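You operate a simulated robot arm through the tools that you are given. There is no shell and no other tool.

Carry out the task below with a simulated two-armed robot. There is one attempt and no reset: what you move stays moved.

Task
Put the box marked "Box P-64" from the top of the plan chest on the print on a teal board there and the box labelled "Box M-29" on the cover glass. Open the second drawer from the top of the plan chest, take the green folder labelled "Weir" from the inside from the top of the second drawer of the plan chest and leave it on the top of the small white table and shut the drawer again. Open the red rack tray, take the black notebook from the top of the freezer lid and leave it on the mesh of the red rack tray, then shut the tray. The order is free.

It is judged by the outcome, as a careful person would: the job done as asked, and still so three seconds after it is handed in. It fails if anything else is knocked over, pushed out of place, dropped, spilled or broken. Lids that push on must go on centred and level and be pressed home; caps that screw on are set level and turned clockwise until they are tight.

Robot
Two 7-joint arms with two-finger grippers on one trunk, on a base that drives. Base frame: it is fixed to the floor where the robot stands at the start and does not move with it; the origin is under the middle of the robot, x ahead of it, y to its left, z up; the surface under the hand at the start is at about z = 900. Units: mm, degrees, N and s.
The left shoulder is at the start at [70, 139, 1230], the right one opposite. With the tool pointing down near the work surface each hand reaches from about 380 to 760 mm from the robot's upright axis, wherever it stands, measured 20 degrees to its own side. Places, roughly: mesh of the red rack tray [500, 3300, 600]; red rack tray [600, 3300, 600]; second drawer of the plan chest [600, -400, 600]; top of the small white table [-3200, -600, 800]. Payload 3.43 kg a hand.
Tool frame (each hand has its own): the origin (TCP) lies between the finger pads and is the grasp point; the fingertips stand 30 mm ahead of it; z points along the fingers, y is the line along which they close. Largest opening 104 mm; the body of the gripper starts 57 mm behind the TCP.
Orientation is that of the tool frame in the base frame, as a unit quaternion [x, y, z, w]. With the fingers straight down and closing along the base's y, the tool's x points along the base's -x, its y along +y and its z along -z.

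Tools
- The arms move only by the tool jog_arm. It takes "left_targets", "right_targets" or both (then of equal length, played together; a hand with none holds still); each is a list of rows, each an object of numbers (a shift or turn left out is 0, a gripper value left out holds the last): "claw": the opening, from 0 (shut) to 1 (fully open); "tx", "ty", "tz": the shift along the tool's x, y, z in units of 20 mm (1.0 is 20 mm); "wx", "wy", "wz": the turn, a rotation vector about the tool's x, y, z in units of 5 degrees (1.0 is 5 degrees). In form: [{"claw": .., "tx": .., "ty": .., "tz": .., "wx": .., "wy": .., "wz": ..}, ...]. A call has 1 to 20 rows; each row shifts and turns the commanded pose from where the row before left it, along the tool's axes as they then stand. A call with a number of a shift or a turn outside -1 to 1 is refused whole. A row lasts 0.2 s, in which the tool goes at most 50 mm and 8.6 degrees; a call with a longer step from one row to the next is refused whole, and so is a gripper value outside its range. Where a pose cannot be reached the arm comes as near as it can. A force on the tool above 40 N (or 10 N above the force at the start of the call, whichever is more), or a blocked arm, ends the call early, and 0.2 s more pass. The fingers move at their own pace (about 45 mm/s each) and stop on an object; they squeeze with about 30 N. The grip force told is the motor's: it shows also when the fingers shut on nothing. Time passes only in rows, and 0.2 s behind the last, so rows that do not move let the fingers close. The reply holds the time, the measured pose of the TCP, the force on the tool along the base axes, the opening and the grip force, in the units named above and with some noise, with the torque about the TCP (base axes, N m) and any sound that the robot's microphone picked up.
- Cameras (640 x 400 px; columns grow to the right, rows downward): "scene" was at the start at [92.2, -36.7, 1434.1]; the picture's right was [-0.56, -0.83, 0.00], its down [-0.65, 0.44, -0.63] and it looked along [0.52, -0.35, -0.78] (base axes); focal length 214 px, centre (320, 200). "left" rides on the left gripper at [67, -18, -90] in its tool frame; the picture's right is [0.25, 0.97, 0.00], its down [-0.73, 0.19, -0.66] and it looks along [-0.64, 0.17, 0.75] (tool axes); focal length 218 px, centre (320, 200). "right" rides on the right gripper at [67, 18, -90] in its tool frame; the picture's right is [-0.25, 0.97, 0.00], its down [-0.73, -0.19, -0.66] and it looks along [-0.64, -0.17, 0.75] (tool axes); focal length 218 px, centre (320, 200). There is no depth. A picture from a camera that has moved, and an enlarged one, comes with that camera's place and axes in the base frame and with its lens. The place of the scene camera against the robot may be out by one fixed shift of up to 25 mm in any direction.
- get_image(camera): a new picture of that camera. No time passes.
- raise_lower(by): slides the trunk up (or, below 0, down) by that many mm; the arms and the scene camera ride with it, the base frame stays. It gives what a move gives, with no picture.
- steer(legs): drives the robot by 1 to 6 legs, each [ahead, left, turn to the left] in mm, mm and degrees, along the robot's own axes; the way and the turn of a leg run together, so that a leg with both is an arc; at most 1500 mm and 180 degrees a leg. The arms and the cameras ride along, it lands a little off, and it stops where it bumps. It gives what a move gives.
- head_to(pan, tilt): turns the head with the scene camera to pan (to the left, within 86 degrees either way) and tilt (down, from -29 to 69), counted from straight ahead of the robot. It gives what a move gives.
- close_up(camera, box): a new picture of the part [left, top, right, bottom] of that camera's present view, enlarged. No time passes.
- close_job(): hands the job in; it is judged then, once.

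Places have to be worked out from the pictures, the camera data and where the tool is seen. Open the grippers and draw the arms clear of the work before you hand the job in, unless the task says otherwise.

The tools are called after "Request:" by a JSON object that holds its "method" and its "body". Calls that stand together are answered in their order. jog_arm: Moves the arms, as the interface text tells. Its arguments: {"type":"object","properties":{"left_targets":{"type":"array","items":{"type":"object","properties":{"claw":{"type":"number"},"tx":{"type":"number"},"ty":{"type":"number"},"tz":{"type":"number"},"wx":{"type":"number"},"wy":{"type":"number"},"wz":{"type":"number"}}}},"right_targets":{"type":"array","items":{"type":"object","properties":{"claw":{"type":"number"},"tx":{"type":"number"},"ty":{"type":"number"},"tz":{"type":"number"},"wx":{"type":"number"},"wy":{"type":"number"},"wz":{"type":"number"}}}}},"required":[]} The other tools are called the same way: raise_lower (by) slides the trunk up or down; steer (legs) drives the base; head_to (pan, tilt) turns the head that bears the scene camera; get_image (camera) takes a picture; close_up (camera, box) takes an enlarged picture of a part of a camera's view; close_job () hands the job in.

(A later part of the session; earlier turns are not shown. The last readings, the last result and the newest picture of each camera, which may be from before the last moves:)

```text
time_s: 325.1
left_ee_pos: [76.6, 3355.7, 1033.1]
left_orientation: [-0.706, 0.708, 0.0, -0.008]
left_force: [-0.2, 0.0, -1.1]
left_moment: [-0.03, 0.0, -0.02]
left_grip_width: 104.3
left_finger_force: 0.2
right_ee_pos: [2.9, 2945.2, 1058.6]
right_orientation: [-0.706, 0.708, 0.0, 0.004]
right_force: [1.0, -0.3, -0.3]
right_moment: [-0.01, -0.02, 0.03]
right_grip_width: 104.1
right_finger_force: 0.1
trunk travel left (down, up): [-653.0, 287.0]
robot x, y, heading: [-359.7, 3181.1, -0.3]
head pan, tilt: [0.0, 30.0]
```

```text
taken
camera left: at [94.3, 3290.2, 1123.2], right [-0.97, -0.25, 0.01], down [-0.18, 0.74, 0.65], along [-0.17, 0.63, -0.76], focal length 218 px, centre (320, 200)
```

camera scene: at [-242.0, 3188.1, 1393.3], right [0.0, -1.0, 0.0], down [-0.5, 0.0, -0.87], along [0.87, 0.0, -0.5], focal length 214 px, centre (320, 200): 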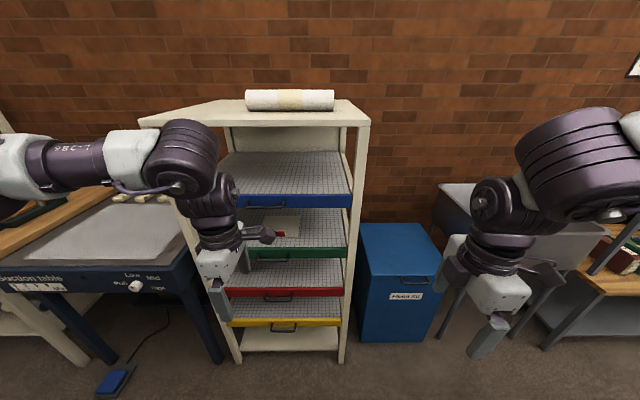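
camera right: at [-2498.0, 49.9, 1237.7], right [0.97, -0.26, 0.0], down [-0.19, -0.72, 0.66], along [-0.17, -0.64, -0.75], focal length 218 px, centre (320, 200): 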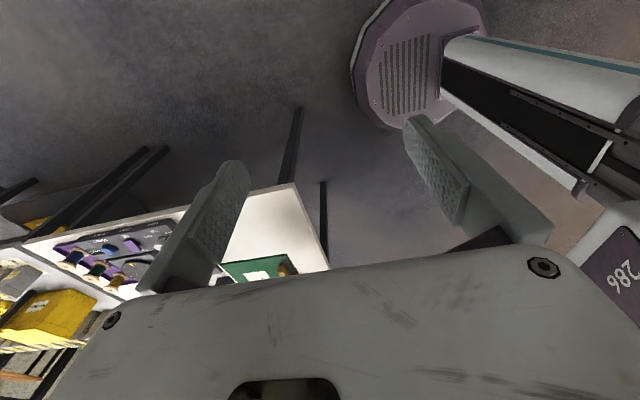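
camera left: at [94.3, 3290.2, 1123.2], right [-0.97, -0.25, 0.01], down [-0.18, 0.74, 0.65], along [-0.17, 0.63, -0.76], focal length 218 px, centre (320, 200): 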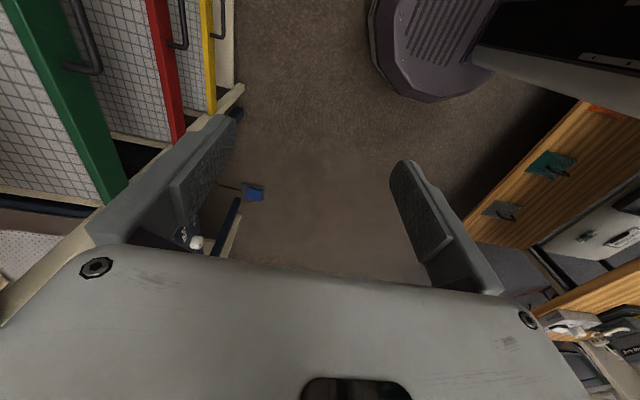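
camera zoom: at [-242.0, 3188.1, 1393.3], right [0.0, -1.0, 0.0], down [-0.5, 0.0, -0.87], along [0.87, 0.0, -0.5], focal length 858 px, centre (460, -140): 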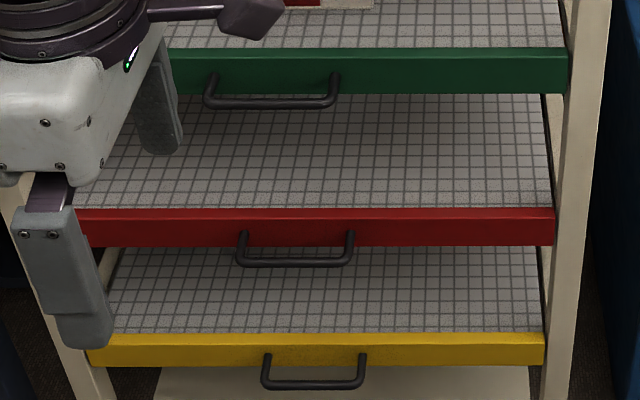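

Red tray handle ≈ (328, 3350, 602), bar ~114 mm long. I back off 100 mm, extend the left hand and pitch it forward as for the drawer.

Request:
{"method": "steer", "body": {"legs": [[-100, 40, 0.3]]}}

Request:
{"method": "jog_arm", "body": {"left_targets": [{"ty": -1}, {"ty": -1}, {"ty": -1}, {"ty": -1}, {"ty": -1}, {"ty": -1}, {"ty": -1, "tx": 1}]}}

Request:
{"method": "jog_arm", "body": {"left_targets": [{"wx": 1}, {"wx": 1}, {"wx": 1}, {"wx": 1}, {"wx": 1}, {"wx": 1}, {"wx": 1}, {"wx": 1}, {"wx": 1}, {"wx": 1}, {"wx": 1}, {"wx": 1}, {"wx": 1}, {"wx": 1}, {"wx": 1}]}}

Request:
{"method": "get_image", "body": {"camera": "scene"}}

```text
time_s: 326.3
left_ee_pos: [-23.0, 3398.4, 1032.4]
left_orientation: [0.709, -0.706, 0.0, 0.007]
left_force: [0.9, 0.1, -0.6]
left_moment: [0.01, 0.03, 0.06]
left_grip_width: 104.0
left_finger_force: 0.0
right_ee_pos: [-94.5, 2986.1, 1058.8]
right_orientation: [0.708, -0.707, -0.001, -0.004]
right_force: [-0.3, 0.2, -0.4]
right_moment: [-0.03, -0.03, -0.04]
right_grip_width: 104.2
right_finger_force: 0.1
trunk travel left (down, up): [-653.0, 287.0]
robot x, y, heading: [-460.0, 3226.4, 0.1]
head pan, tilt: [0.0, 30.0]
```

```text
time_s: 327.9
left_ee_pos: [116.2, 3376.0, 1033.6]
left_orientation: [0.708, -0.706, -0.001, 0.006]
left_force: [0.1, 0.5, -0.2]
left_moment: [0.01, 0.0, 0.0]
left_grip_width: 104.0
left_finger_force: 0.0
right_ee_pos: [-94.6, 2984.9, 1057.3]
right_orientation: [0.708, -0.706, -0.001, -0.005]
right_force: [0.3, -1.6, -0.7]
right_moment: [0.02, 0.05, 0.0]
right_grip_width: 103.9
right_finger_force: 0.0
trunk travel left (down, up): [-653.0, 287.0]
robot x, y, heading: [-461.0, 3221.9, 0.1]
head pan, tilt: [0.0, 30.0]
```

```text
time_s: 331.1
left_ee_pos: [115.9, 3374.4, 1033.6]
left_orientation: [0.564, -0.562, 0.429, -0.426]
left_force: [-0.3, -1.9, -0.4]
left_moment: [0.02, -0.01, 0.05]
left_grip_width: 103.9
left_finger_force: 0.0
right_ee_pos: [-95.6, 2982.6, 1058.6]
right_orientation: [0.708, -0.707, -0.002, -0.008]
right_force: [-0.3, -0.8, 0.4]
right_moment: [0.03, 0.01, 0.01]
right_grip_width: 104.1
right_finger_force: 0.0
trunk travel left (down, up): [-653.0, 287.0]
robot x, y, heading: [-459.8, 3222.9, 0.2]
head pan, tilt: [0.0, 30.0]
```

```text
taken
camera scene: at [-341.5, 3223.5, 1393.3], right [0.0, -1.0, 0.0], down [-0.5, 0.0, -0.87], along [0.87, 0.0, -0.5], focal length 214 px, centre (320, 200)
```

scene: 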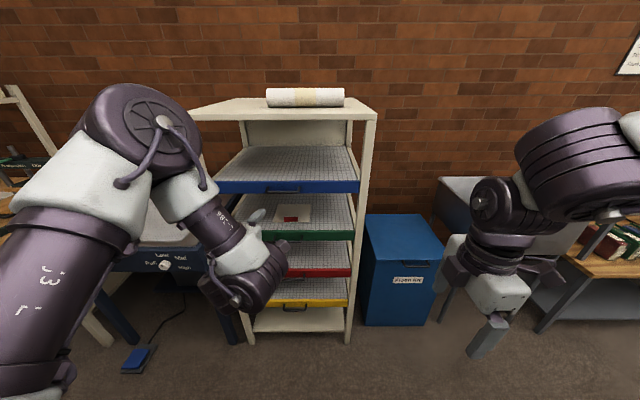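

I lower the trunk to the red tray's handle height.

Request:
{"method": "raise_lower", "body": {"by": -390}}

Request:
{"method": "raise_lower", "body": {"by": -35}}

Request:
{"method": "jog_arm", "body": {"left_targets": [{"claw": 0.6}, {"claw": 0.6}, {"claw": 0.6}]}}

Request:
{"method": "steer", "body": {"legs": [[80, 0, 0]]}}

Request:
{"method": "get_image", "body": {"camera": "left"}}

Request:
{"method": "get_image", "body": {"camera": "scene"}}

```text
time_s: 334.9
left_ee_pos: [116.5, 3380.8, 642.7]
left_orientation: [0.566, -0.561, 0.43, -0.425]
left_force: [0.2, -0.2, -0.3]
left_moment: [0.02, -0.02, 0.01]
left_grip_width: 103.9
left_finger_force: 0.0
right_ee_pos: [-94.5, 2986.2, 668.3]
right_orientation: [0.708, -0.706, 0.0, -0.005]
right_force: [0.3, -0.4, 0.3]
right_moment: [-0.01, 0.03, 0.04]
right_grip_width: 103.9
right_finger_force: 0.1
trunk travel left (down, up): [-263.0, 677.0]
robot x, y, heading: [-461.8, 3223.0, 0.2]
head pan, tilt: [0.0, 30.0]
```

```text
time_s: 335.6
left_ee_pos: [116.1, 3380.1, 607.2]
left_orientation: [0.566, -0.561, 0.43, -0.424]
left_force: [0.6, -0.3, -1.1]
left_moment: [0.01, -0.02, -0.04]
left_grip_width: 104.1
left_finger_force: 0.0
right_ee_pos: [-95.7, 2986.4, 634.7]
right_orientation: [0.709, -0.706, 0.0, -0.005]
right_force: [-0.3, 0.2, -0.8]
right_moment: [-0.02, 0.03, -0.02]
right_grip_width: 103.9
right_finger_force: 0.0
trunk travel left (down, up): [-228.0, 712.0]
robot x, y, heading: [-463.0, 3221.8, 0.0]
head pan, tilt: [0.0, 30.0]
```

```text
time_s: 336.4
left_ee_pos: [116.5, 3379.5, 606.7]
left_orientation: [0.566, -0.561, 0.429, -0.425]
left_force: [-0.2, -0.2, -0.2]
left_moment: [-0.01, 0.0, 0.0]
left_grip_width: 62.5
left_finger_force: 0.0
right_ee_pos: [-95.8, 2987.4, 634.7]
right_orientation: [0.708, -0.707, 0.0, -0.004]
right_force: [0.3, -0.1, 0.3]
right_moment: [-0.05, 0.0, 0.0]
right_grip_width: 104.0
right_finger_force: 0.1
trunk travel left (down, up): [-228.0, 712.0]
robot x, y, heading: [-461.6, 3217.6, 0.3]
head pan, tilt: [0.0, 30.0]
```

```text
time_s: 337.5
left_ee_pos: [195.1, 3380.1, 607.1]
left_orientation: [0.567, -0.562, 0.429, -0.424]
left_force: [-0.5, -0.6, -0.7]
left_moment: [0.0, 0.0, -0.01]
left_grip_width: 62.3
left_finger_force: 0.1
right_ee_pos: [-16.7, 2986.2, 632.1]
right_orientation: [0.708, -0.706, -0.001, -0.005]
right_force: [0.0, -0.2, 0.5]
right_moment: [0.0, 0.03, -0.02]
right_grip_width: 104.1
right_finger_force: 0.0
trunk travel left (down, up): [-228.0, 712.0]
robot x, y, heading: [-381.2, 3224.9, 0.0]
head pan, tilt: [0.0, 30.0]
```

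```text
taken
camera left: at [114.2, 3313.5, 649.0], right [-0.26, -0.26, -0.93], down [-0.69, 0.73, -0.01], along [0.68, 0.63, -0.37], focal length 218 px, centre (320, 200)
```

left: 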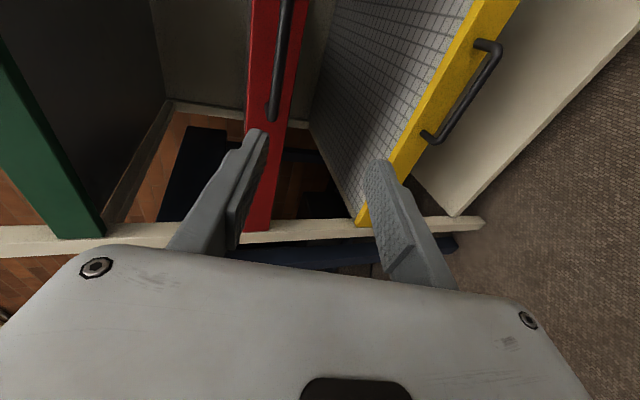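

```text
taken
camera scene: at [-261.5, 3229.1, 968.1], right [0.0, -1.0, 0.0], down [-0.5, 0.0, -0.87], along [0.87, 0.0, -0.5], focal length 214 px, centre (320, 200)
```

scene: 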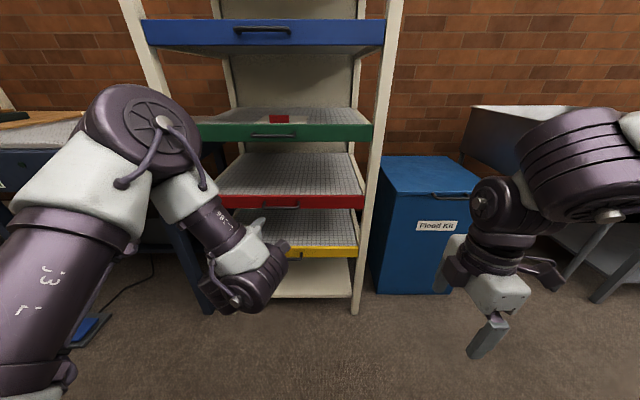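

The bar is near x≈328, z≈613, centred y≈3349. I adjust: 31 mm right, 10 mm up, 90 mm ahead, then re-check.

Request:
{"method": "raise_lower", "body": {"by": 10}}

Request:
{"method": "steer", "body": {"legs": [[85, -31, 0]]}}

Request:
{"method": "get_image", "body": {"camera": "left"}}

Request:
{"method": "close_up", "body": {"camera": "scene", "box": [200, 160, 380, 280]}}

```text
time_s: 338.1
left_ee_pos: [195.2, 3379.9, 618.1]
left_orientation: [0.567, -0.561, 0.429, -0.423]
left_force: [0.0, 0.5, -0.1]
left_moment: [-0.01, 0.0, 0.0]
left_grip_width: 62.2
left_finger_force: 0.0
right_ee_pos: [-16.2, 2986.6, 644.3]
right_orientation: [0.708, -0.706, 0.0, -0.005]
right_force: [0.3, 0.9, -0.1]
right_moment: [-0.01, 0.02, -0.02]
right_grip_width: 104.0
right_finger_force: 0.0
trunk travel left (down, up): [-238.0, 702.0]
robot x, y, heading: [-381.0, 3223.8, -0.0]
head pan, tilt: [0.0, 30.0]
```

```text
time_s: 339.2
left_ee_pos: [283.1, 3348.2, 616.8]
left_orientation: [0.566, -0.562, 0.429, -0.424]
left_force: [0.6, 0.2, 0.0]
left_moment: [-0.02, -0.01, 0.01]
left_grip_width: 62.4
left_finger_force: 0.1
right_ee_pos: [71.4, 2955.3, 642.5]
right_orientation: [0.708, -0.706, 0.0, -0.005]
right_force: [0.7, -0.7, -0.6]
right_moment: [0.06, -0.01, -0.03]
right_grip_width: 104.2
right_finger_force: 0.0
trunk travel left (down, up): [-238.0, 702.0]
robot x, y, heading: [-299.1, 3191.2, -0.0]
head pan, tilt: [0.0, 30.0]
```

```text
taken
camera left: at [201.5, 3281.9, 659.0], right [-0.26, -0.26, -0.93], down [-0.68, 0.73, -0.01], along [0.68, 0.63, -0.37], focal length 218 px, centre (320, 200)
```

left: 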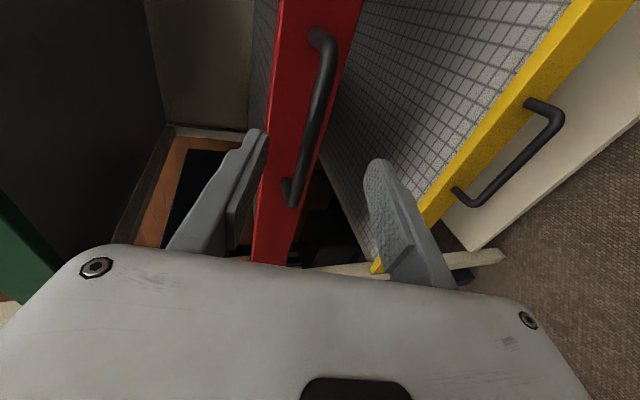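

```text
3.33 times, centred on (290, 220) of scene
camera zoom: at [-174.3, 3197.8, 978.1], right [0.0, -1.0, 0.0], down [-0.5, 0.0, -0.87], along [0.87, 0.0, -0.5], focal length 715 px, centre (420, 133)
```

zoom: 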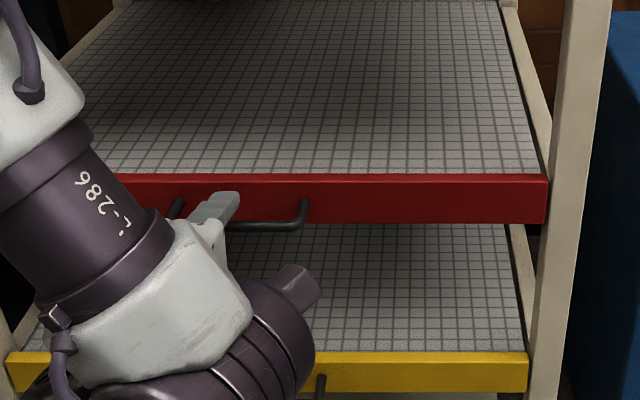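

Bar fixed at x≈325, z≈613. I narrow the fingers a bit and drive 22 mm ahead, then close.

Request:
{"method": "jog_arm", "body": {"left_targets": [{"claw": 0.45}, {"claw": 0.45}]}}

Request:
{"method": "steer", "body": {"legs": [[23, 0, 0]]}}

Request:
{"method": "get_image", "body": {"camera": "left"}}

```text
time_s: 339.8
left_ee_pos: [282.0, 3349.6, 616.9]
left_orientation: [0.566, -0.562, 0.43, -0.424]
left_force: [-0.3, 0.2, 0.1]
left_moment: [-0.01, -0.02, 0.0]
left_grip_width: 46.9
left_finger_force: 0.1
right_ee_pos: [70.1, 2955.9, 644.9]
right_orientation: [-0.707, 0.707, 0.0, 0.005]
right_force: [0.0, 0.2, 0.2]
right_moment: [0.0, 0.03, -0.02]
right_grip_width: 104.1
right_finger_force: 0.1
trunk travel left (down, up): [-238.0, 702.0]
robot x, y, heading: [-297.8, 3190.0, 0.2]
head pan, tilt: [0.0, 30.0]
```

```text
time_s: 340.6
left_ee_pos: [305.8, 3348.6, 616.9]
left_orientation: [0.567, -0.561, 0.43, -0.423]
left_force: [-0.1, -0.3, -0.2]
left_moment: [0.0, -0.03, 0.0]
left_grip_width: 46.4
left_finger_force: 0.1
right_ee_pos: [94.6, 2955.7, 644.2]
right_orientation: [0.708, -0.706, -0.001, -0.005]
right_force: [0.1, -0.1, -0.2]
right_moment: [0.02, 0.01, 0.0]
right_grip_width: 104.1
right_finger_force: 0.0
trunk travel left (down, up): [-238.0, 702.0]
robot x, y, heading: [-273.5, 3186.6, 0.1]
head pan, tilt: [0.0, 30.0]
```

```text
taken
camera left: at [224.7, 3282.1, 658.9], right [-0.26, -0.26, -0.93], down [-0.68, 0.73, -0.01], along [0.68, 0.63, -0.37], focal length 218 px, centre (320, 200)
```

left: 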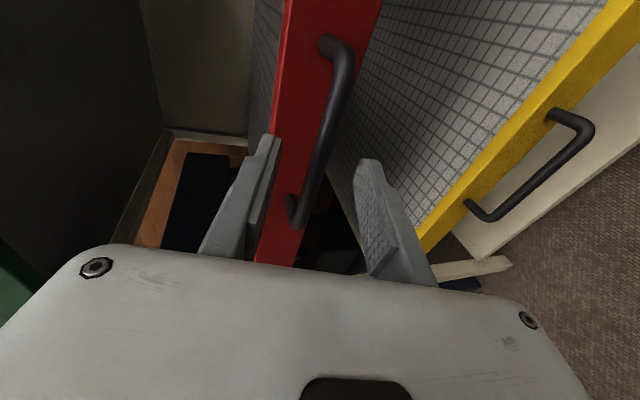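

The bar lies between the fingers. I close and pull the tray out by driving back 100 mm first.

Request:
{"method": "jog_arm", "body": {"left_targets": [{"claw": 0}, {"claw": 0}, {"claw": 0}, {"claw": 0}]}}

Request:
{"method": "steer", "body": {"legs": [[-100, 0, 0]]}}

Request:
{"method": "get_image", "body": {"camera": "scene"}}

```text
time_s: 341.6
left_ee_pos: [305.5, 3348.4, 618.8]
left_orientation: [0.565, -0.562, 0.43, -0.425]
left_force: [0.3, 1.3, 7.8]
left_moment: [0.42, -0.16, -0.15]
left_grip_width: 9.6
left_finger_force: 43.3
right_ee_pos: [95.0, 2956.1, 644.9]
right_orientation: [0.708, -0.706, 0.0, -0.005]
right_force: [-0.6, -0.1, 0.2]
right_moment: [0.0, -0.01, 0.0]
right_grip_width: 104.2
right_finger_force: 0.0
trunk travel left (down, up): [-238.0, 702.0]
robot x, y, heading: [-267.6, 3195.5, 0.2]
head pan, tilt: [0.0, 30.0]
```

```text
time_s: 342.8
left_ee_pos: [203.7, 3348.5, 619.1]
left_orientation: [0.566, -0.561, 0.43, -0.425]
left_force: [-0.8, 4.3, 12.1]
left_moment: [0.44, -0.19, 0.06]
left_grip_width: 9.4
left_finger_force: 43.0
right_ee_pos: [-7.4, 2955.8, 643.6]
right_orientation: [0.708, -0.706, 0.0, -0.006]
right_force: [-0.2, -0.1, -0.1]
right_moment: [0.03, 0.05, -0.01]
right_grip_width: 104.0
right_finger_force: 0.1
trunk travel left (down, up): [-238.0, 702.0]
robot x, y, heading: [-370.9, 3191.7, 0.3]
head pan, tilt: [0.0, 30.0]
```

```text
taken
camera scene: at [-253.7, 3198.0, 978.6], right [0.0, -1.0, 0.0], down [-0.5, 0.0, -0.87], along [0.87, 0.0, -0.5], focal length 214 px, centre (320, 200)
```

scene: 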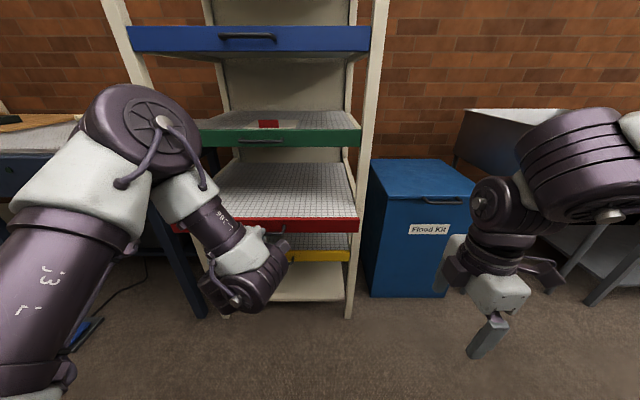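

The tray slides well. I pull 130 mm more.

Request:
{"method": "steer", "body": {"legs": [[-130, 0, 0]]}}

Request:
{"method": "get_image", "body": {"camera": "scene"}}

```text
time_s: 344.0
left_ee_pos: [73.3, 3347.6, 617.8]
left_orientation: [0.565, -0.561, 0.43, -0.426]
left_force: [-1.2, -6.5, 9.5]
left_moment: [0.23, -0.19, -0.82]
left_grip_width: 9.3
left_finger_force: 43.0
right_ee_pos: [-136.5, 2955.5, 644.9]
right_orientation: [0.709, -0.706, -0.001, -0.006]
right_force: [-0.9, 0.3, 0.0]
right_moment: [0.01, 0.02, -0.05]
right_grip_width: 104.1
right_finger_force: 0.0
trunk travel left (down, up): [-238.0, 702.0]
robot x, y, heading: [-504.0, 3189.3, 0.1]
head pan, tilt: [0.0, 30.0]
```

```text
taken
camera scene: at [-384.2, 3197.2, 978.5], right [0.0, -1.0, 0.0], down [-0.5, 0.0, -0.87], along [0.87, 0.0, -0.5], focal length 214 px, centre (320, 200)
```

scene: 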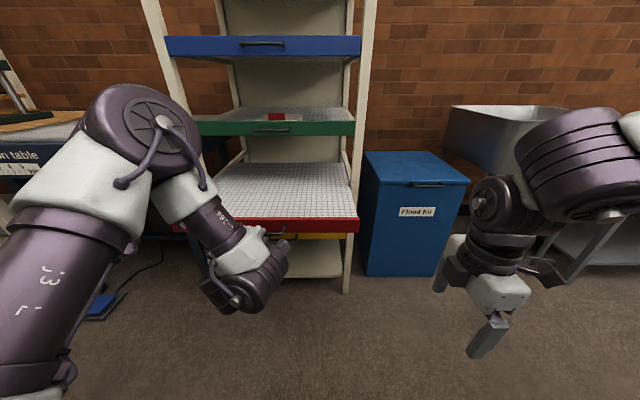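

The tray is open 232 mm. I open the fingers, withdraw the hand, then raise the trunk and pitch the hand down.

Request:
{"method": "jog_arm", "body": {"left_targets": [{"claw": 0.5}, {"claw": 0.5}, {"claw": 0.5}, {"tz": -1}, {"tz": -1}, {"tz": -1}, {"tz": -1}]}}

Request:
{"method": "raise_lower", "body": {"by": 390}}

Request:
{"method": "jog_arm", "body": {"left_targets": [{"claw": 1, "wx": -1}, {"wx": -1}, {"wx": -1}, {"wx": -1}, {"wx": -1}, {"wx": -1}, {"wx": -1}, {"wx": -1}, {"wx": -1}, {"wx": -1}, {"wx": -1}, {"wx": -1}, {"wx": -1}, {"wx": -1}, {"wx": -1}]}}

Request:
{"method": "head_to", "body": {"pan": 15, "tilt": 45}}

Request:
{"method": "get_image", "body": {"camera": "scene"}}

Request:
{"method": "get_image", "body": {"camera": "left"}}

```text
time_s: 345.6
left_ee_pos: [42.4, 3350.3, 669.4]
left_orientation: [0.567, -0.562, 0.428, -0.424]
left_force: [-0.4, 1.2, -0.6]
left_moment: [0.01, -0.02, -0.04]
left_grip_width: 51.9
left_finger_force: 0.1
left hand out of reach, approached as far as the arm can: row 4, 5, 6, 7
right_ee_pos: [-137.1, 2956.3, 644.3]
right_orientation: [0.708, -0.706, 0.0, -0.006]
right_force: [-0.3, 0.6, 0.6]
right_moment: [0.0, 0.04, 0.02]
right_grip_width: 103.9
right_finger_force: 0.1
trunk travel left (down, up): [-238.0, 702.0]
robot x, y, heading: [-505.8, 3195.1, 0.1]
head pan, tilt: [0.0, 30.0]
```

```text
time_s: 349.4
left_ee_pos: [42.5, 3349.3, 1059.2]
left_orientation: [0.567, -0.562, 0.429, -0.423]
left_force: [0.5, 1.4, 0.2]
left_moment: [0.01, -0.01, -0.03]
left_grip_width: 51.7
left_finger_force: 0.0
right_ee_pos: [-136.9, 2956.0, 1034.9]
right_orientation: [0.708, -0.706, 0.0, -0.005]
right_force: [-0.7, -0.1, 0.5]
right_moment: [0.02, 0.0, 0.01]
right_grip_width: 104.1
right_finger_force: 0.2
trunk travel left (down, up): [-628.0, 312.0]
robot x, y, heading: [-501.9, 3193.4, -0.1]
head pan, tilt: [0.0, 30.0]
```

```text
time_s: 352.6
left_ee_pos: [44.2, 3350.7, 1057.7]
left_orientation: [-0.707, 0.707, 0.004, -0.01]
left_force: [0.2, -0.6, 0.0]
left_moment: [0.04, -0.01, 0.0]
left_grip_width: 103.9
left_finger_force: 0.0
right_ee_pos: [-136.6, 2956.1, 1034.1]
right_orientation: [0.709, -0.705, -0.002, -0.004]
right_force: [-0.4, -1.0, 0.9]
right_moment: [-0.03, 0.01, 0.02]
right_grip_width: 104.2
right_finger_force: 0.1
trunk travel left (down, up): [-628.0, 312.0]
robot x, y, heading: [-501.3, 3188.3, -0.0]
head pan, tilt: [0.0, 30.0]
```

```text
time_s: 353.4
left_ee_pos: [42.7, 3351.6, 1058.6]
left_orientation: [0.708, -0.706, -0.002, 0.009]
left_force: [-0.2, -0.3, -0.2]
left_moment: [-0.03, 0.01, 0.01]
left_grip_width: 104.1
left_finger_force: 0.1
right_ee_pos: [-137.2, 2956.2, 1033.7]
right_orientation: [0.708, -0.706, 0.0, -0.005]
right_force: [0.9, 0.5, -0.2]
right_moment: [0.02, -0.01, 0.01]
right_grip_width: 104.1
right_finger_force: 0.1
trunk travel left (down, up): [-628.0, 312.0]
robot x, y, heading: [-501.1, 3191.4, 0.3]
head pan, tilt: [15.0, 45.0]
```

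```text
taken
camera scene: at [-395.1, 3219.1, 1345.8], right [0.26, -0.97, 0.0], down [-0.68, -0.18, -0.71], along [0.68, 0.18, -0.71], focal length 214 px, centre (320, 200)
```

scene: 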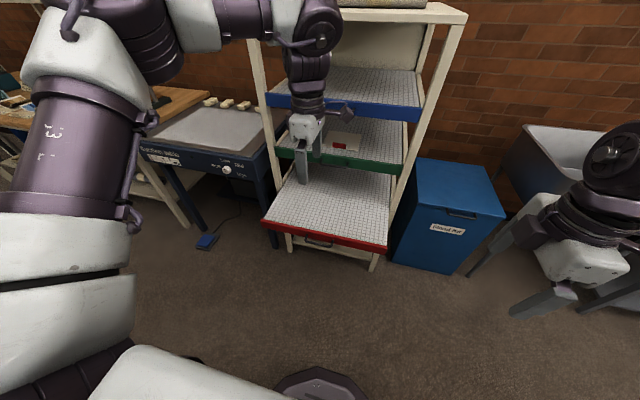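

```text
taken
camera left: at [61.5, 3285.1, 1148.7], right [-0.97, -0.25, 0.02], down [-0.18, 0.74, 0.65], along [-0.18, 0.63, -0.76], focal length 218 px, centre (320, 200)
```

left: 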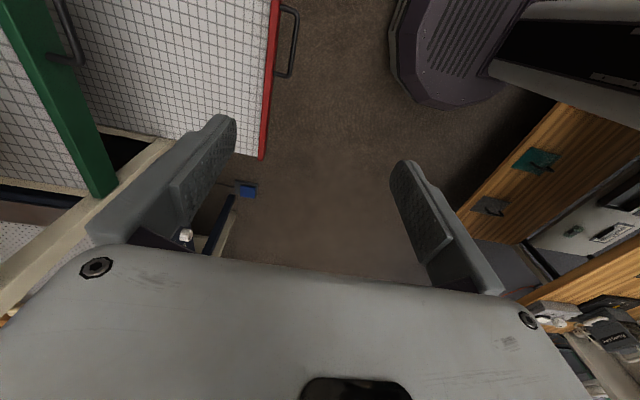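

The tray is well out. Now I fetch the notebook: pull the left hand in a bit and strafe back along the aisle toward the freezer.

Request:
{"method": "jog_arm", "body": {"left_targets": [{"ty": 1}, {"ty": 1}, {"ty": 1}, {"ty": 1}, {"ty": 1}]}}

Request:
{"method": "steer", "body": {"legs": [[135, -400, 0], [0, -1250, 0]]}}

Request:
{"method": "steer", "body": {"legs": [[0, -1200, 0]]}}

Request:
{"method": "head_to", "body": {"pan": 10, "tilt": 40}}

Request:
{"method": "get_image", "body": {"camera": "scene"}}

```text
time_s: 354.6
left_ee_pos: [-60.6, 3350.1, 1060.6]
left_orientation: [0.708, -0.707, -0.002, 0.009]
left_force: [-0.1, 0.7, 0.1]
left_moment: [-0.02, -0.02, -0.02]
left_grip_width: 104.1
left_finger_force: 0.0
right_ee_pos: [-136.8, 2956.6, 1034.7]
right_orientation: [0.709, -0.706, 0.0, -0.005]
right_force: [-0.4, 0.1, -0.5]
right_moment: [0.02, -0.02, -0.02]
right_grip_width: 103.8
right_finger_force: 0.0
trunk travel left (down, up): [-628.0, 312.0]
robot x, y, heading: [-500.0, 3189.3, 0.3]
head pan, tilt: [15.0, 45.0]
```

```text
time_s: 363.0
left_ee_pos: [90.7, 1720.0, 1059.8]
left_orientation: [0.713, -0.701, -0.003, 0.01]
left_force: [-0.1, -0.7, -0.2]
left_moment: [0.03, -0.01, -0.03]
left_grip_width: 103.9
left_finger_force: 0.0
right_ee_pos: [18.1, 1326.2, 1034.5]
right_orientation: [0.714, -0.7, 0.0, -0.005]
right_force: [0.7, -0.4, -0.2]
right_moment: [0.02, -0.02, -0.02]
right_grip_width: 103.7
right_finger_force: 0.1
trunk travel left (down, up): [-628.0, 312.0]
robot x, y, heading: [-354.0, 1552.0, 1.2]
head pan, tilt: [15.0, 45.0]
```

```text
time_s: 368.9
left_ee_pos: [104.7, 543.6, 1060.1]
left_orientation: [-0.707, 0.707, 0.003, -0.009]
left_force: [-0.4, -0.4, 0.9]
left_moment: [-0.02, -0.02, -0.02]
left_grip_width: 104.1
left_finger_force: 0.2
right_ee_pos: [25.9, 150.4, 1033.8]
right_orientation: [0.709, -0.706, 0.0, -0.005]
right_force: [0.3, -0.1, 0.1]
right_moment: [-0.03, -0.02, 0.05]
right_grip_width: 103.9
right_finger_force: 0.0
trunk travel left (down, up): [-628.0, 312.0]
robot x, y, heading: [-340.2, 388.0, 0.1]
head pan, tilt: [15.0, 45.0]
```

```text
time_s: 369.6
left_ee_pos: [103.9, 542.9, 1059.8]
left_orientation: [0.707, -0.707, -0.003, 0.01]
left_force: [0.1, -1.0, -0.1]
left_moment: [0.01, -0.01, -0.01]
left_grip_width: 103.8
left_finger_force: 0.1
right_ee_pos: [26.3, 150.2, 1033.5]
right_orientation: [0.708, -0.706, 0.0, -0.006]
right_force: [0.5, -0.8, -0.3]
right_moment: [0.01, 0.02, 0.05]
right_grip_width: 104.0
right_finger_force: 0.1
trunk travel left (down, up): [-628.0, 312.0]
robot x, y, heading: [-338.0, 383.5, 0.1]
head pan, tilt: [10.0, 40.0]
```

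```text
taken
camera scene: at [-226.4, 406.4, 1352.9], right [0.18, -0.98, 0.0], down [-0.63, -0.11, -0.77], along [0.75, 0.14, -0.64], focal length 214 px, centre (320, 200)
```

scene: 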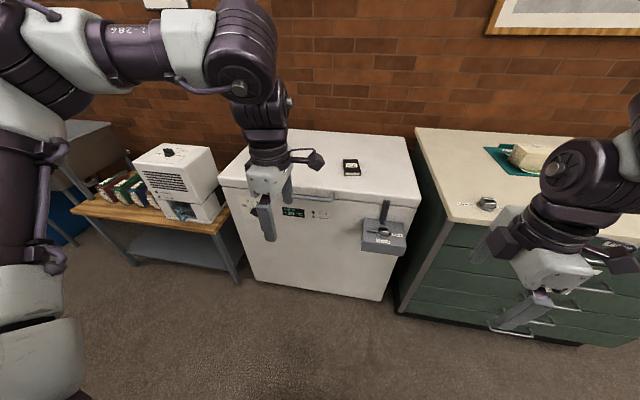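

The notebook lies on the freezer lid at about (550, 405). I enlarge it and move the robot so the left hand is above.

Request:
{"method": "close_up", "body": {"camera": "scene", "box": [310, 140, 400, 200]}}

Request:
{"method": "steer", "body": {"legs": [[290, -120, 0]]}}

Request:
{"method": "get_image", "body": {"camera": "left"}}

Request:
{"method": "get_image", "body": {"camera": "scene"}}

```text
6.67 times, centred on (355, 170) of scene
camera zoom: at [-226.4, 406.4, 1352.9], right [0.18, -0.98, 0.0], down [-0.63, -0.11, -0.77], along [0.75, 0.14, -0.64], focal length 1430 px, centre (87, 400)
```

zoom: 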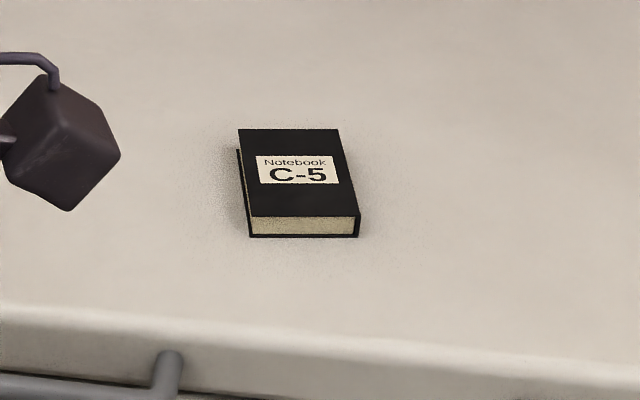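

```text
time_s: 371.7
left_ee_pos: [391.8, 426.0, 1059.8]
left_orientation: [0.709, -0.705, -0.003, 0.009]
left_force: [0.0, 0.3, -0.1]
left_moment: [0.0, -0.02, -0.03]
left_grip_width: 104.0
left_finger_force: 0.1
right_ee_pos: [314.7, 32.6, 1033.5]
right_orientation: [0.71, -0.704, 0.0, -0.005]
right_force: [0.0, 0.7, -0.1]
right_moment: [-0.02, 0.04, 0.0]
right_grip_width: 104.1
right_finger_force: 0.0
trunk travel left (down, up): [-628.0, 312.0]
robot x, y, heading: [-53.6, 267.9, 0.4]
head pan, tilt: [10.0, 40.0]
```

```text
taken
camera left: at [409.9, 360.4, 1150.7], right [-0.97, -0.26, 0.02], down [-0.18, 0.74, 0.65], along [-0.18, 0.63, -0.76], focal length 218 px, centre (320, 200)
```

left: 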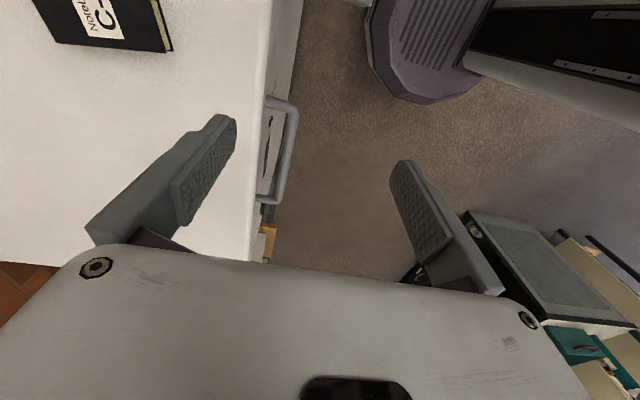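

```text
taken
camera scene: at [60.1, 288.0, 1353.0], right [0.18, -0.98, 0.0], down [-0.63, -0.12, -0.77], along [0.75, 0.14, -0.64], focal length 214 px, centre (320, 200)
```

scene: 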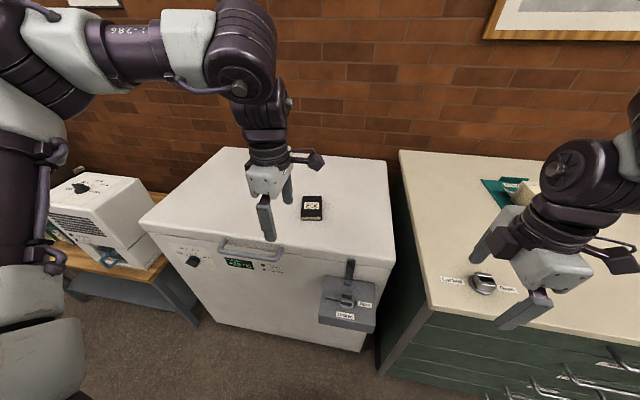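

The notebook is a small hardback, roughly 70×100×20 mm. I shift the left hand 100 mm to −y to see all of it.

Request:
{"method": "jog_arm", "body": {"left_targets": [{"tx": 1}, {"tx": 1}, {"tx": 1}, {"tx": 1}, {"tx": 1}, {"ty": -1}, {"ty": -1}, {"ty": -1}, {"ty": -1}]}}

Request:
{"method": "get_image", "body": {"camera": "left"}}

Request:
{"method": "close_up", "body": {"camera": "scene", "box": [270, 180, 360, 240]}}

```text
time_s: 373.7
left_ee_pos: [473.9, 325.1, 1058.4]
left_orientation: [0.708, -0.706, -0.003, 0.01]
left_force: [-0.1, -0.6, 0.2]
left_moment: [0.01, -0.02, 0.0]
left_grip_width: 104.0
left_finger_force: 0.0
right_ee_pos: [315.6, 31.9, 1034.0]
right_orientation: [0.71, -0.704, -0.001, -0.005]
right_force: [0.4, -0.9, -0.7]
right_moment: [0.0, 0.02, 0.01]
right_grip_width: 103.8
right_finger_force: 0.0
trunk travel left (down, up): [-628.0, 312.0]
robot x, y, heading: [-54.5, 262.7, 0.4]
head pan, tilt: [10.0, 40.0]
```

```text
taken
camera left: at [491.8, 260.5, 1149.2], right [-0.97, -0.26, 0.02], down [-0.18, 0.74, 0.65], along [-0.18, 0.63, -0.76], focal length 218 px, centre (320, 200)
```

left: 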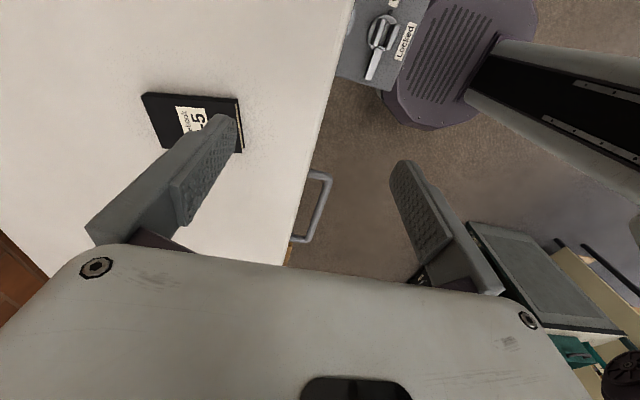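

```text
6.67 times, centred on (315, 210) of scene
camera zoom: at [61.6, 287.4, 1352.8], right [0.18, -0.98, 0.0], down [-0.63, -0.12, -0.77], along [0.75, 0.14, -0.64], focal length 1430 px, centre (353, 133)
```

zoom: 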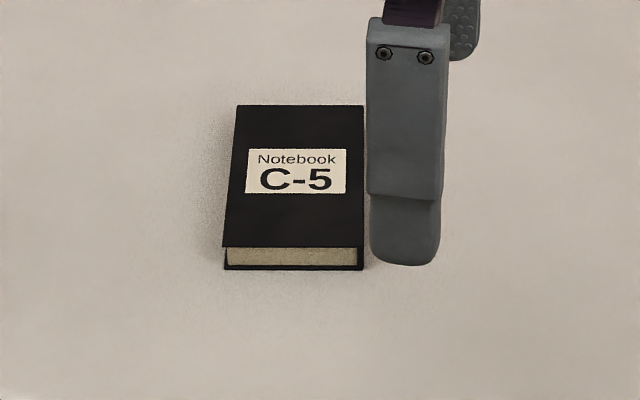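

The notebook is ≈70×110 mm, centre (616, 411), top z≈862, turned +10°. I need the fingers to close along its width (≈y), so I test turning the left hand further (−100°).

Request:
{"method": "jog_arm", "body": {"left_targets": [{"wz": -1}, {"wz": -1}, {"wz": -1}, {"wz": -1}, {"wz": -1}, {"wz": -1}, {"wz": -1}, {"wz": -1}, {"wz": -1}, {"wz": -1}, {"wz": -1}, {"wz": -1}, {"wz": -1}, {"wz": -1}, {"wz": -1}, {"wz": -1}, {"wz": -1}, {"wz": -1}, {"wz": -1}, {"wz": -1}]}}

Request:
{"method": "get_image", "body": {"camera": "left"}}

```text
time_s: 377.9
left_ee_pos: [470.9, 326.5, 1060.0]
left_orientation: [0.996, 0.089, -0.009, 0.004]
left_force: [0.0, -0.6, 0.0]
left_moment: [0.03, 0.01, -0.01]
left_grip_width: 104.0
left_finger_force: 0.0
right_ee_pos: [314.9, 32.0, 1034.8]
right_orientation: [0.71, -0.704, 0.0, -0.005]
right_force: [-0.9, 0.4, 0.1]
right_moment: [-0.01, -0.03, 0.02]
right_grip_width: 103.9
right_finger_force: 0.1
trunk travel left (down, up): [-628.0, 312.0]
robot x, y, heading: [-51.1, 264.1, 0.2]
head pan, tilt: [10.0, 40.0]
```

```text
taken
camera left: at [535.4, 356.8, 1148.0], right [0.42, -0.91, 0.0], down [-0.67, -0.31, 0.67], along [-0.61, -0.29, -0.74], focal length 218 px, centre (320, 200)
```

left: 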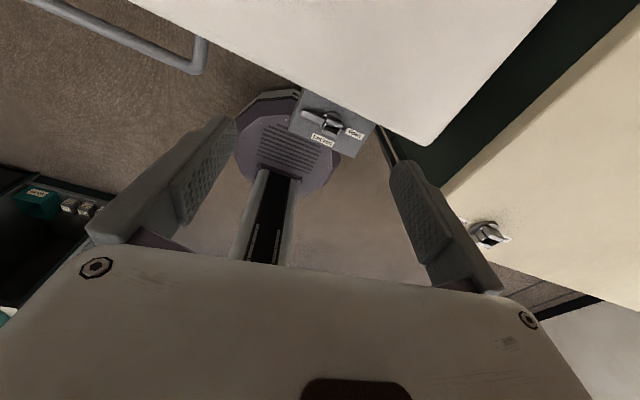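

The hand turned freely; its closing axis now matches the notebook's width. I raise the trunk 30 mm, move the base 70 mm ahead, and bring the hand over the notebook.

Request:
{"method": "raise_lower", "body": {"by": 30}}

Request:
{"method": "steer", "body": {"legs": [[65, 0, 0]]}}

Request:
{"method": "jog_arm", "body": {"left_targets": [{"tz": 1}, {"tz": 1}, {"tz": 1}, {"tz": 1}, {"tz": 1}, {"tx": 0.9, "ty": -0.55}, {"tx": 0.9, "ty": -0.55}, {"tx": 0.9, "ty": -0.55}, {"tx": 0.9, "ty": -0.55}, {"tx": 0.9, "ty": -0.55}]}}

Request:
{"method": "get_image", "body": {"camera": "left"}}

Request:
{"method": "get_image", "body": {"camera": "scene"}}

```text
time_s: 378.6
left_ee_pos: [471.6, 325.9, 1089.0]
left_orientation: [0.996, 0.089, -0.009, 0.005]
left_force: [-0.1, 0.7, -0.7]
left_moment: [-0.01, -0.01, 0.04]
left_grip_width: 104.2
left_finger_force: 0.1
right_ee_pos: [315.6, 30.6, 1062.5]
right_orientation: [0.71, -0.704, 0.0, -0.005]
right_force: [-0.1, -0.1, 0.1]
right_moment: [0.0, 0.01, 0.0]
right_grip_width: 104.3
right_finger_force: 0.1
trunk travel left (down, up): [-658.0, 282.0]
robot x, y, heading: [-51.4, 265.0, 0.3]
head pan, tilt: [10.0, 40.0]
```

```text
time_s: 379.6
left_ee_pos: [533.2, 326.9, 1090.3]
left_orientation: [0.996, 0.09, -0.007, 0.004]
left_force: [-1.1, -0.4, -0.1]
left_moment: [0.03, -0.04, 0.03]
left_grip_width: 103.9
left_finger_force: 0.1
right_ee_pos: [376.4, 34.3, 1065.1]
right_orientation: [0.71, -0.705, 0.002, -0.005]
right_force: [-0.1, -0.7, -0.2]
right_moment: [0.0, -0.01, 0.01]
right_grip_width: 104.0
right_finger_force: 0.0
trunk travel left (down, up): [-658.0, 282.0]
robot x, y, heading: [12.4, 269.2, 0.6]
head pan, tilt: [10.0, 40.0]
```

```text
time_s: 381.8
left_ee_pos: [613.6, 395.0, 987.1]
left_orientation: [0.996, 0.089, -0.009, 0.005]
left_force: [-0.1, 0.4, 0.8]
left_moment: [0.0, 0.01, 0.02]
left_grip_width: 104.3
left_finger_force: 0.1
right_ee_pos: [380.2, 33.1, 1064.0]
right_orientation: [0.71, -0.704, 0.0, -0.005]
right_force: [0.6, -0.4, -0.1]
right_moment: [0.01, 0.02, -0.01]
right_grip_width: 104.1
right_finger_force: 0.1
trunk travel left (down, up): [-658.0, 282.0]
robot x, y, heading: [11.3, 267.4, 0.5]
head pan, tilt: [10.0, 40.0]
```

```text
taken
camera left: at [677.9, 426.3, 1075.6], right [0.42, -0.91, 0.0], down [-0.67, -0.31, 0.67], along [-0.61, -0.28, -0.74], focal length 218 px, centre (320, 200)
```

left: 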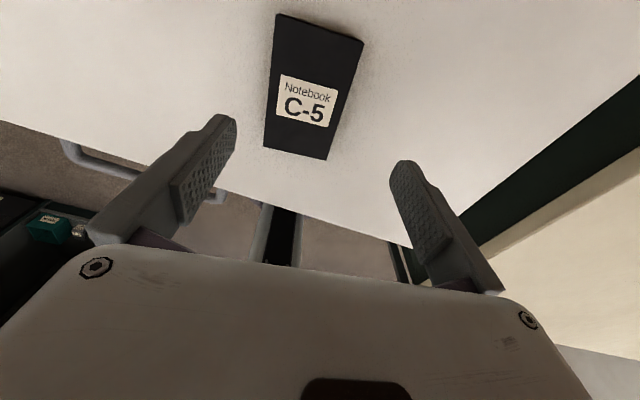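

```text
taken
camera scene: at [125.9, 288.4, 1382.9], right [0.18, -0.98, 0.0], down [-0.63, -0.12, -0.77], along [0.75, 0.14, -0.64], focal length 214 px, centre (320, 200)
```

scene: 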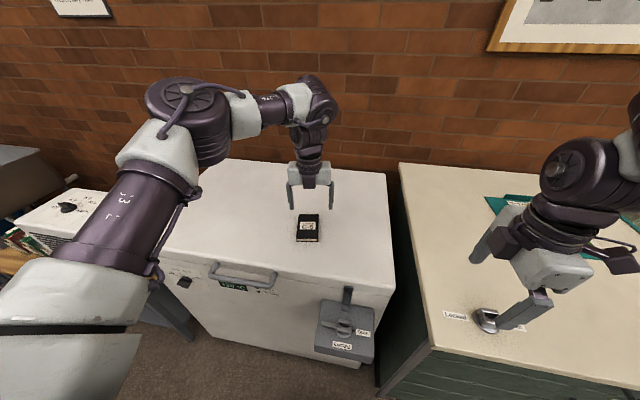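

Notebook centre refined to ≈(611, 409). I shift 14 mm in +y and descend to z≈885, then feel for the lid.

Request:
{"method": "jog_arm", "body": {"left_targets": [{"ty": -0.74}, {"tz": 1}, {"tz": 1}, {"tz": 1}, {"tz": 1}, {"tz": 0.7}, {"tz": 0.4}]}}

Request:
{"method": "get_image", "body": {"camera": "left"}}

Request:
{"method": "close_up", "body": {"camera": "scene", "box": [260, 170, 370, 250]}}

```text
time_s: 383.6
left_ee_pos: [609.6, 410.8, 893.9]
left_orientation: [0.996, 0.091, -0.001, 0.002]
left_force: [-9.0, 0.8, 20.4]
left_moment: [1.14, 0.34, 0.61]
left_grip_width: 100.8
left_finger_force: 0.0
right_ee_pos: [376.5, 31.2, 1065.0]
right_orientation: [0.711, -0.703, 0.0, -0.006]
right_force: [0.5, 0.0, -0.3]
right_moment: [0.04, -0.02, -0.01]
right_grip_width: 104.2
right_finger_force: 0.0
trunk travel left (down, up): [-658.0, 282.0]
robot x, y, heading: [10.0, 263.4, 0.7]
head pan, tilt: [10.0, 40.0]
stopped in row 7 (left hand): the force on the tool passed its limit at 44 N (the readings are from after the stop); the commanded pose is now the measured one
```

```text
taken
camera left: at [671.8, 440.1, 983.7], right [0.42, -0.91, 0.0], down [-0.68, -0.32, 0.66], along [-0.6, -0.28, -0.75], focal length 218 px, centre (320, 200)
```

left: 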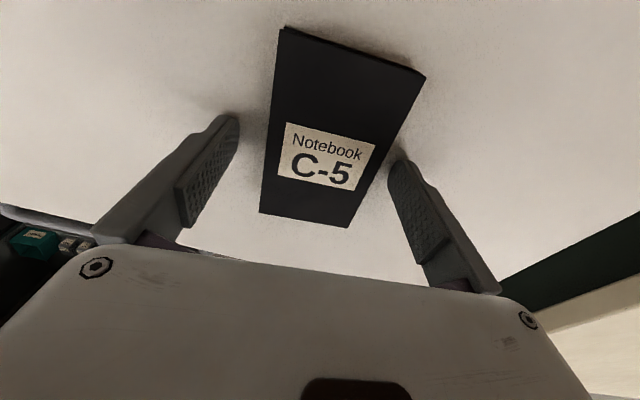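

```text
5.00 times, centred on (315, 210) of scene
camera zoom: at [121.5, 287.0, 1383.4], right [0.18, -0.98, 0.0], down [-0.63, -0.12, -0.77], along [0.76, 0.14, -0.64], focal length 1072 px, centre (345, 150)
```

zoom: 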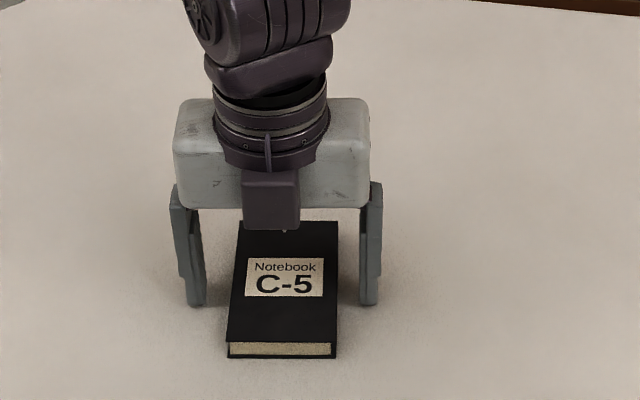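

Fingertips met the lid at z≈894 (so the lid is at ≈864), straddling the notebook. I lift 4 mm and close on it.

Request:
{"method": "jog_arm", "body": {"left_targets": [{"tz": -0.25}, {"claw": 0}, {"claw": 0}, {"claw": 0}, {"claw": 0}, {"claw": 0}]}}

Request:
{"method": "get_image", "body": {"camera": "left"}}

```text
time_s: 385.0
left_ee_pos: [612.1, 410.2, 895.2]
left_orientation: [0.996, 0.09, -0.003, 0.004]
left_force: [-0.4, 1.0, 0.0]
left_moment: [0.04, 0.0, -0.02]
left_grip_width: 67.1
left_finger_force: 30.3
right_ee_pos: [379.8, 31.8, 1063.9]
right_orientation: [0.71, -0.704, 0.0, -0.005]
right_force: [0.1, 0.0, 0.7]
right_moment: [-0.01, 0.02, 0.01]
right_grip_width: 104.0
right_finger_force: 0.0
trunk travel left (down, up): [-658.0, 282.0]
robot x, y, heading: [11.7, 264.5, 0.7]
head pan, tilt: [10.0, 40.0]
```

```text
taken
camera left: at [674.5, 440.5, 984.5], right [0.42, -0.91, 0.0], down [-0.68, -0.31, 0.66], along [-0.6, -0.28, -0.75], focal length 218 px, centre (320, 200)
```

left: 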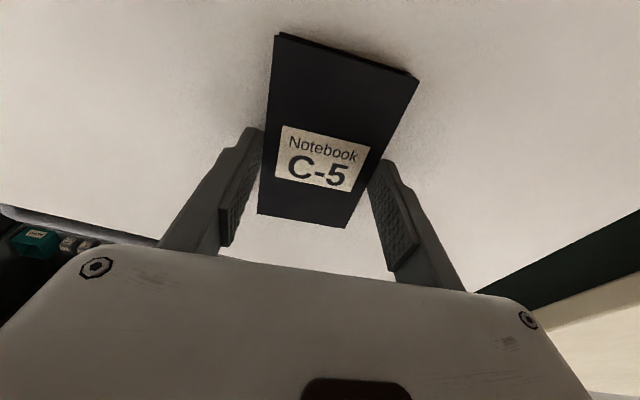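

Held at 67 mm width. I lift it slowly.

Request:
{"method": "jog_arm", "body": {"left_targets": [{"tz": -0.3}, {"tz": -0.5}, {"tz": -0.7}, {"tz": -1}, {"tz": -1}, {"tz": -1}]}}

Request:
{"method": "get_image", "body": {"camera": "left"}}

Request:
{"method": "close_up", "body": {"camera": "scene", "box": [250, 130, 370, 250]}}

```text
time_s: 386.4
left_ee_pos: [610.9, 411.4, 985.0]
left_orientation: [0.996, 0.09, -0.002, 0.004]
left_force: [-0.2, -0.3, -1.1]
left_moment: [0.03, -0.03, 0.04]
left_grip_width: 67.1
left_finger_force: 29.7
right_ee_pos: [379.5, 32.8, 1064.7]
right_orientation: [0.71, -0.704, -0.001, -0.005]
right_force: [0.2, 0.4, 0.5]
right_moment: [-0.03, -0.03, 0.0]
right_grip_width: 104.2
right_finger_force: 0.1
trunk travel left (down, up): [-658.0, 282.0]
robot x, y, heading: [12.2, 266.2, 0.4]
head pan, tilt: [10.0, 40.0]
```

```text
taken
camera left: at [674.7, 441.3, 1074.7], right [0.42, -0.91, 0.0], down [-0.68, -0.31, 0.66], along [-0.6, -0.28, -0.75], focal length 218 px, centre (320, 200)
```

left: 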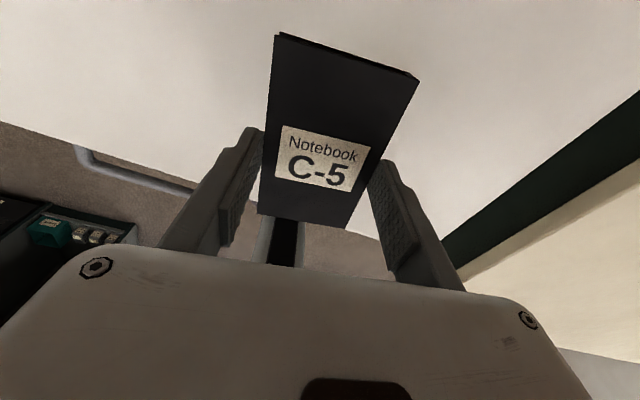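

```text
3.33 times, centred on (310, 190) of scene
camera zoom: at [124.9, 288.2, 1383.0], right [0.18, -0.98, 0.0], down [-0.63, -0.12, -0.77], along [0.75, 0.14, -0.64], focal length 715 px, centre (353, 233)
```

zoom: 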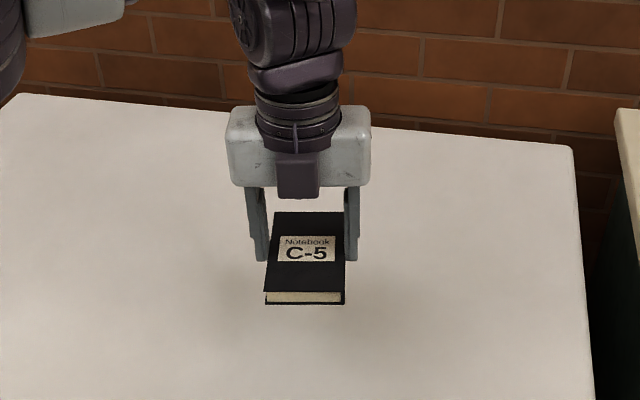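

The notebook is held level. I draw back and up, turn the hand back by 100°, and drive to the rack.

Request:
{"method": "jog_arm", "body": {"left_targets": [{"tz": -1, "tx": -1}, {"tz": -1, "tx": -1}, {"tz": -1, "tx": -1}, {"tx": -1}, {"tx": -1}, {"tx": -1}, {"tx": -1}, {"tx": -1}]}}

Request:
{"method": "jog_arm", "body": {"left_targets": [{"wz": 1}, {"wz": 1}, {"wz": 1}, {"wz": 1}, {"wz": 1}, {"wz": 1}, {"wz": 1}, {"wz": 1}, {"wz": 1}, {"wz": 1}, {"wz": 1}, {"wz": 1}, {"wz": 1}, {"wz": 1}, {"wz": 1}, {"wz": 1}, {"wz": 1}, {"wz": 1}, {"wz": 1}, {"wz": 1}]}}

Request:
{"method": "steer", "body": {"legs": [[-378, 0, -0.5]]}}

Request:
{"method": "get_image", "body": {"camera": "left"}}

```text
time_s: 388.2
left_ee_pos: [452.4, 382.3, 1045.3]
left_orientation: [0.996, 0.09, -0.003, 0.004]
left_force: [0.4, -0.6, -1.8]
left_moment: [0.01, 0.01, -0.04]
left_grip_width: 67.3
left_finger_force: 29.5
right_ee_pos: [378.5, 33.3, 1064.5]
right_orientation: [0.71, -0.705, 0.0, -0.005]
right_force: [-0.2, -0.6, 0.0]
right_moment: [-0.03, 0.0, -0.01]
right_grip_width: 104.0
right_finger_force: 0.1
trunk travel left (down, up): [-658.0, 282.0]
robot x, y, heading: [12.9, 264.7, 0.2]
head pan, tilt: [10.0, 40.0]
```

```text
time_s: 392.4
left_ee_pos: [454.0, 383.3, 1046.9]
left_orientation: [0.709, -0.705, 0.001, 0.004]
left_force: [0.0, -0.1, -1.5]
left_moment: [-0.03, 0.01, -0.05]
left_grip_width: 67.4
left_finger_force: 30.0
right_ee_pos: [379.9, 33.5, 1064.5]
right_orientation: [0.711, -0.704, 0.0, -0.006]
right_force: [0.8, 0.0, 0.1]
right_moment: [-0.06, -0.01, 0.0]
right_grip_width: 104.3
right_finger_force: 0.1
trunk travel left (down, up): [-658.0, 282.0]
robot x, y, heading: [11.8, 265.0, 0.4]
head pan, tilt: [10.0, 40.0]
```

```text
time_s: 394.8
left_ee_pos: [76.6, 376.1, 1045.7]
left_orientation: [-0.706, 0.708, 0.0, -0.005]
left_force: [0.9, 0.1, -1.4]
left_moment: [-0.01, 0.01, -0.02]
left_grip_width: 67.2
left_finger_force: 29.9
right_ee_pos: [-0.2, 28.5, 1064.1]
right_orientation: [-0.707, 0.707, 0.001, 0.004]
right_force: [0.1, -0.4, -0.4]
right_moment: [-0.01, -0.01, 0.0]
right_grip_width: 104.1
right_finger_force: 0.1
trunk travel left (down, up): [-658.0, 282.0]
robot x, y, heading: [-367.6, 265.8, 0.1]
head pan, tilt: [10.0, 40.0]
```

```text
taken
camera left: at [94.9, 311.1, 1136.1], right [-0.97, -0.25, 0.01], down [-0.18, 0.74, 0.65], along [-0.17, 0.63, -0.76], focal length 218 px, centre (320, 200)
```

left: 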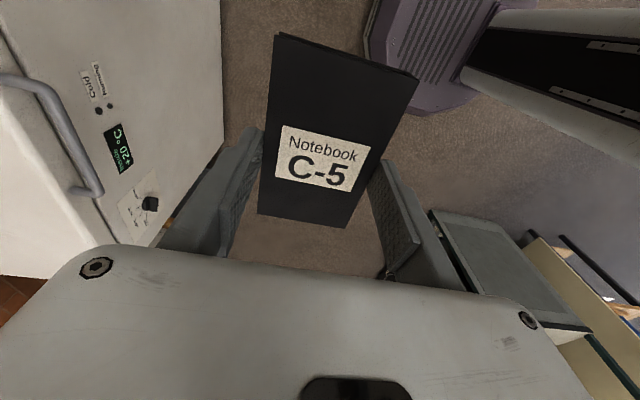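

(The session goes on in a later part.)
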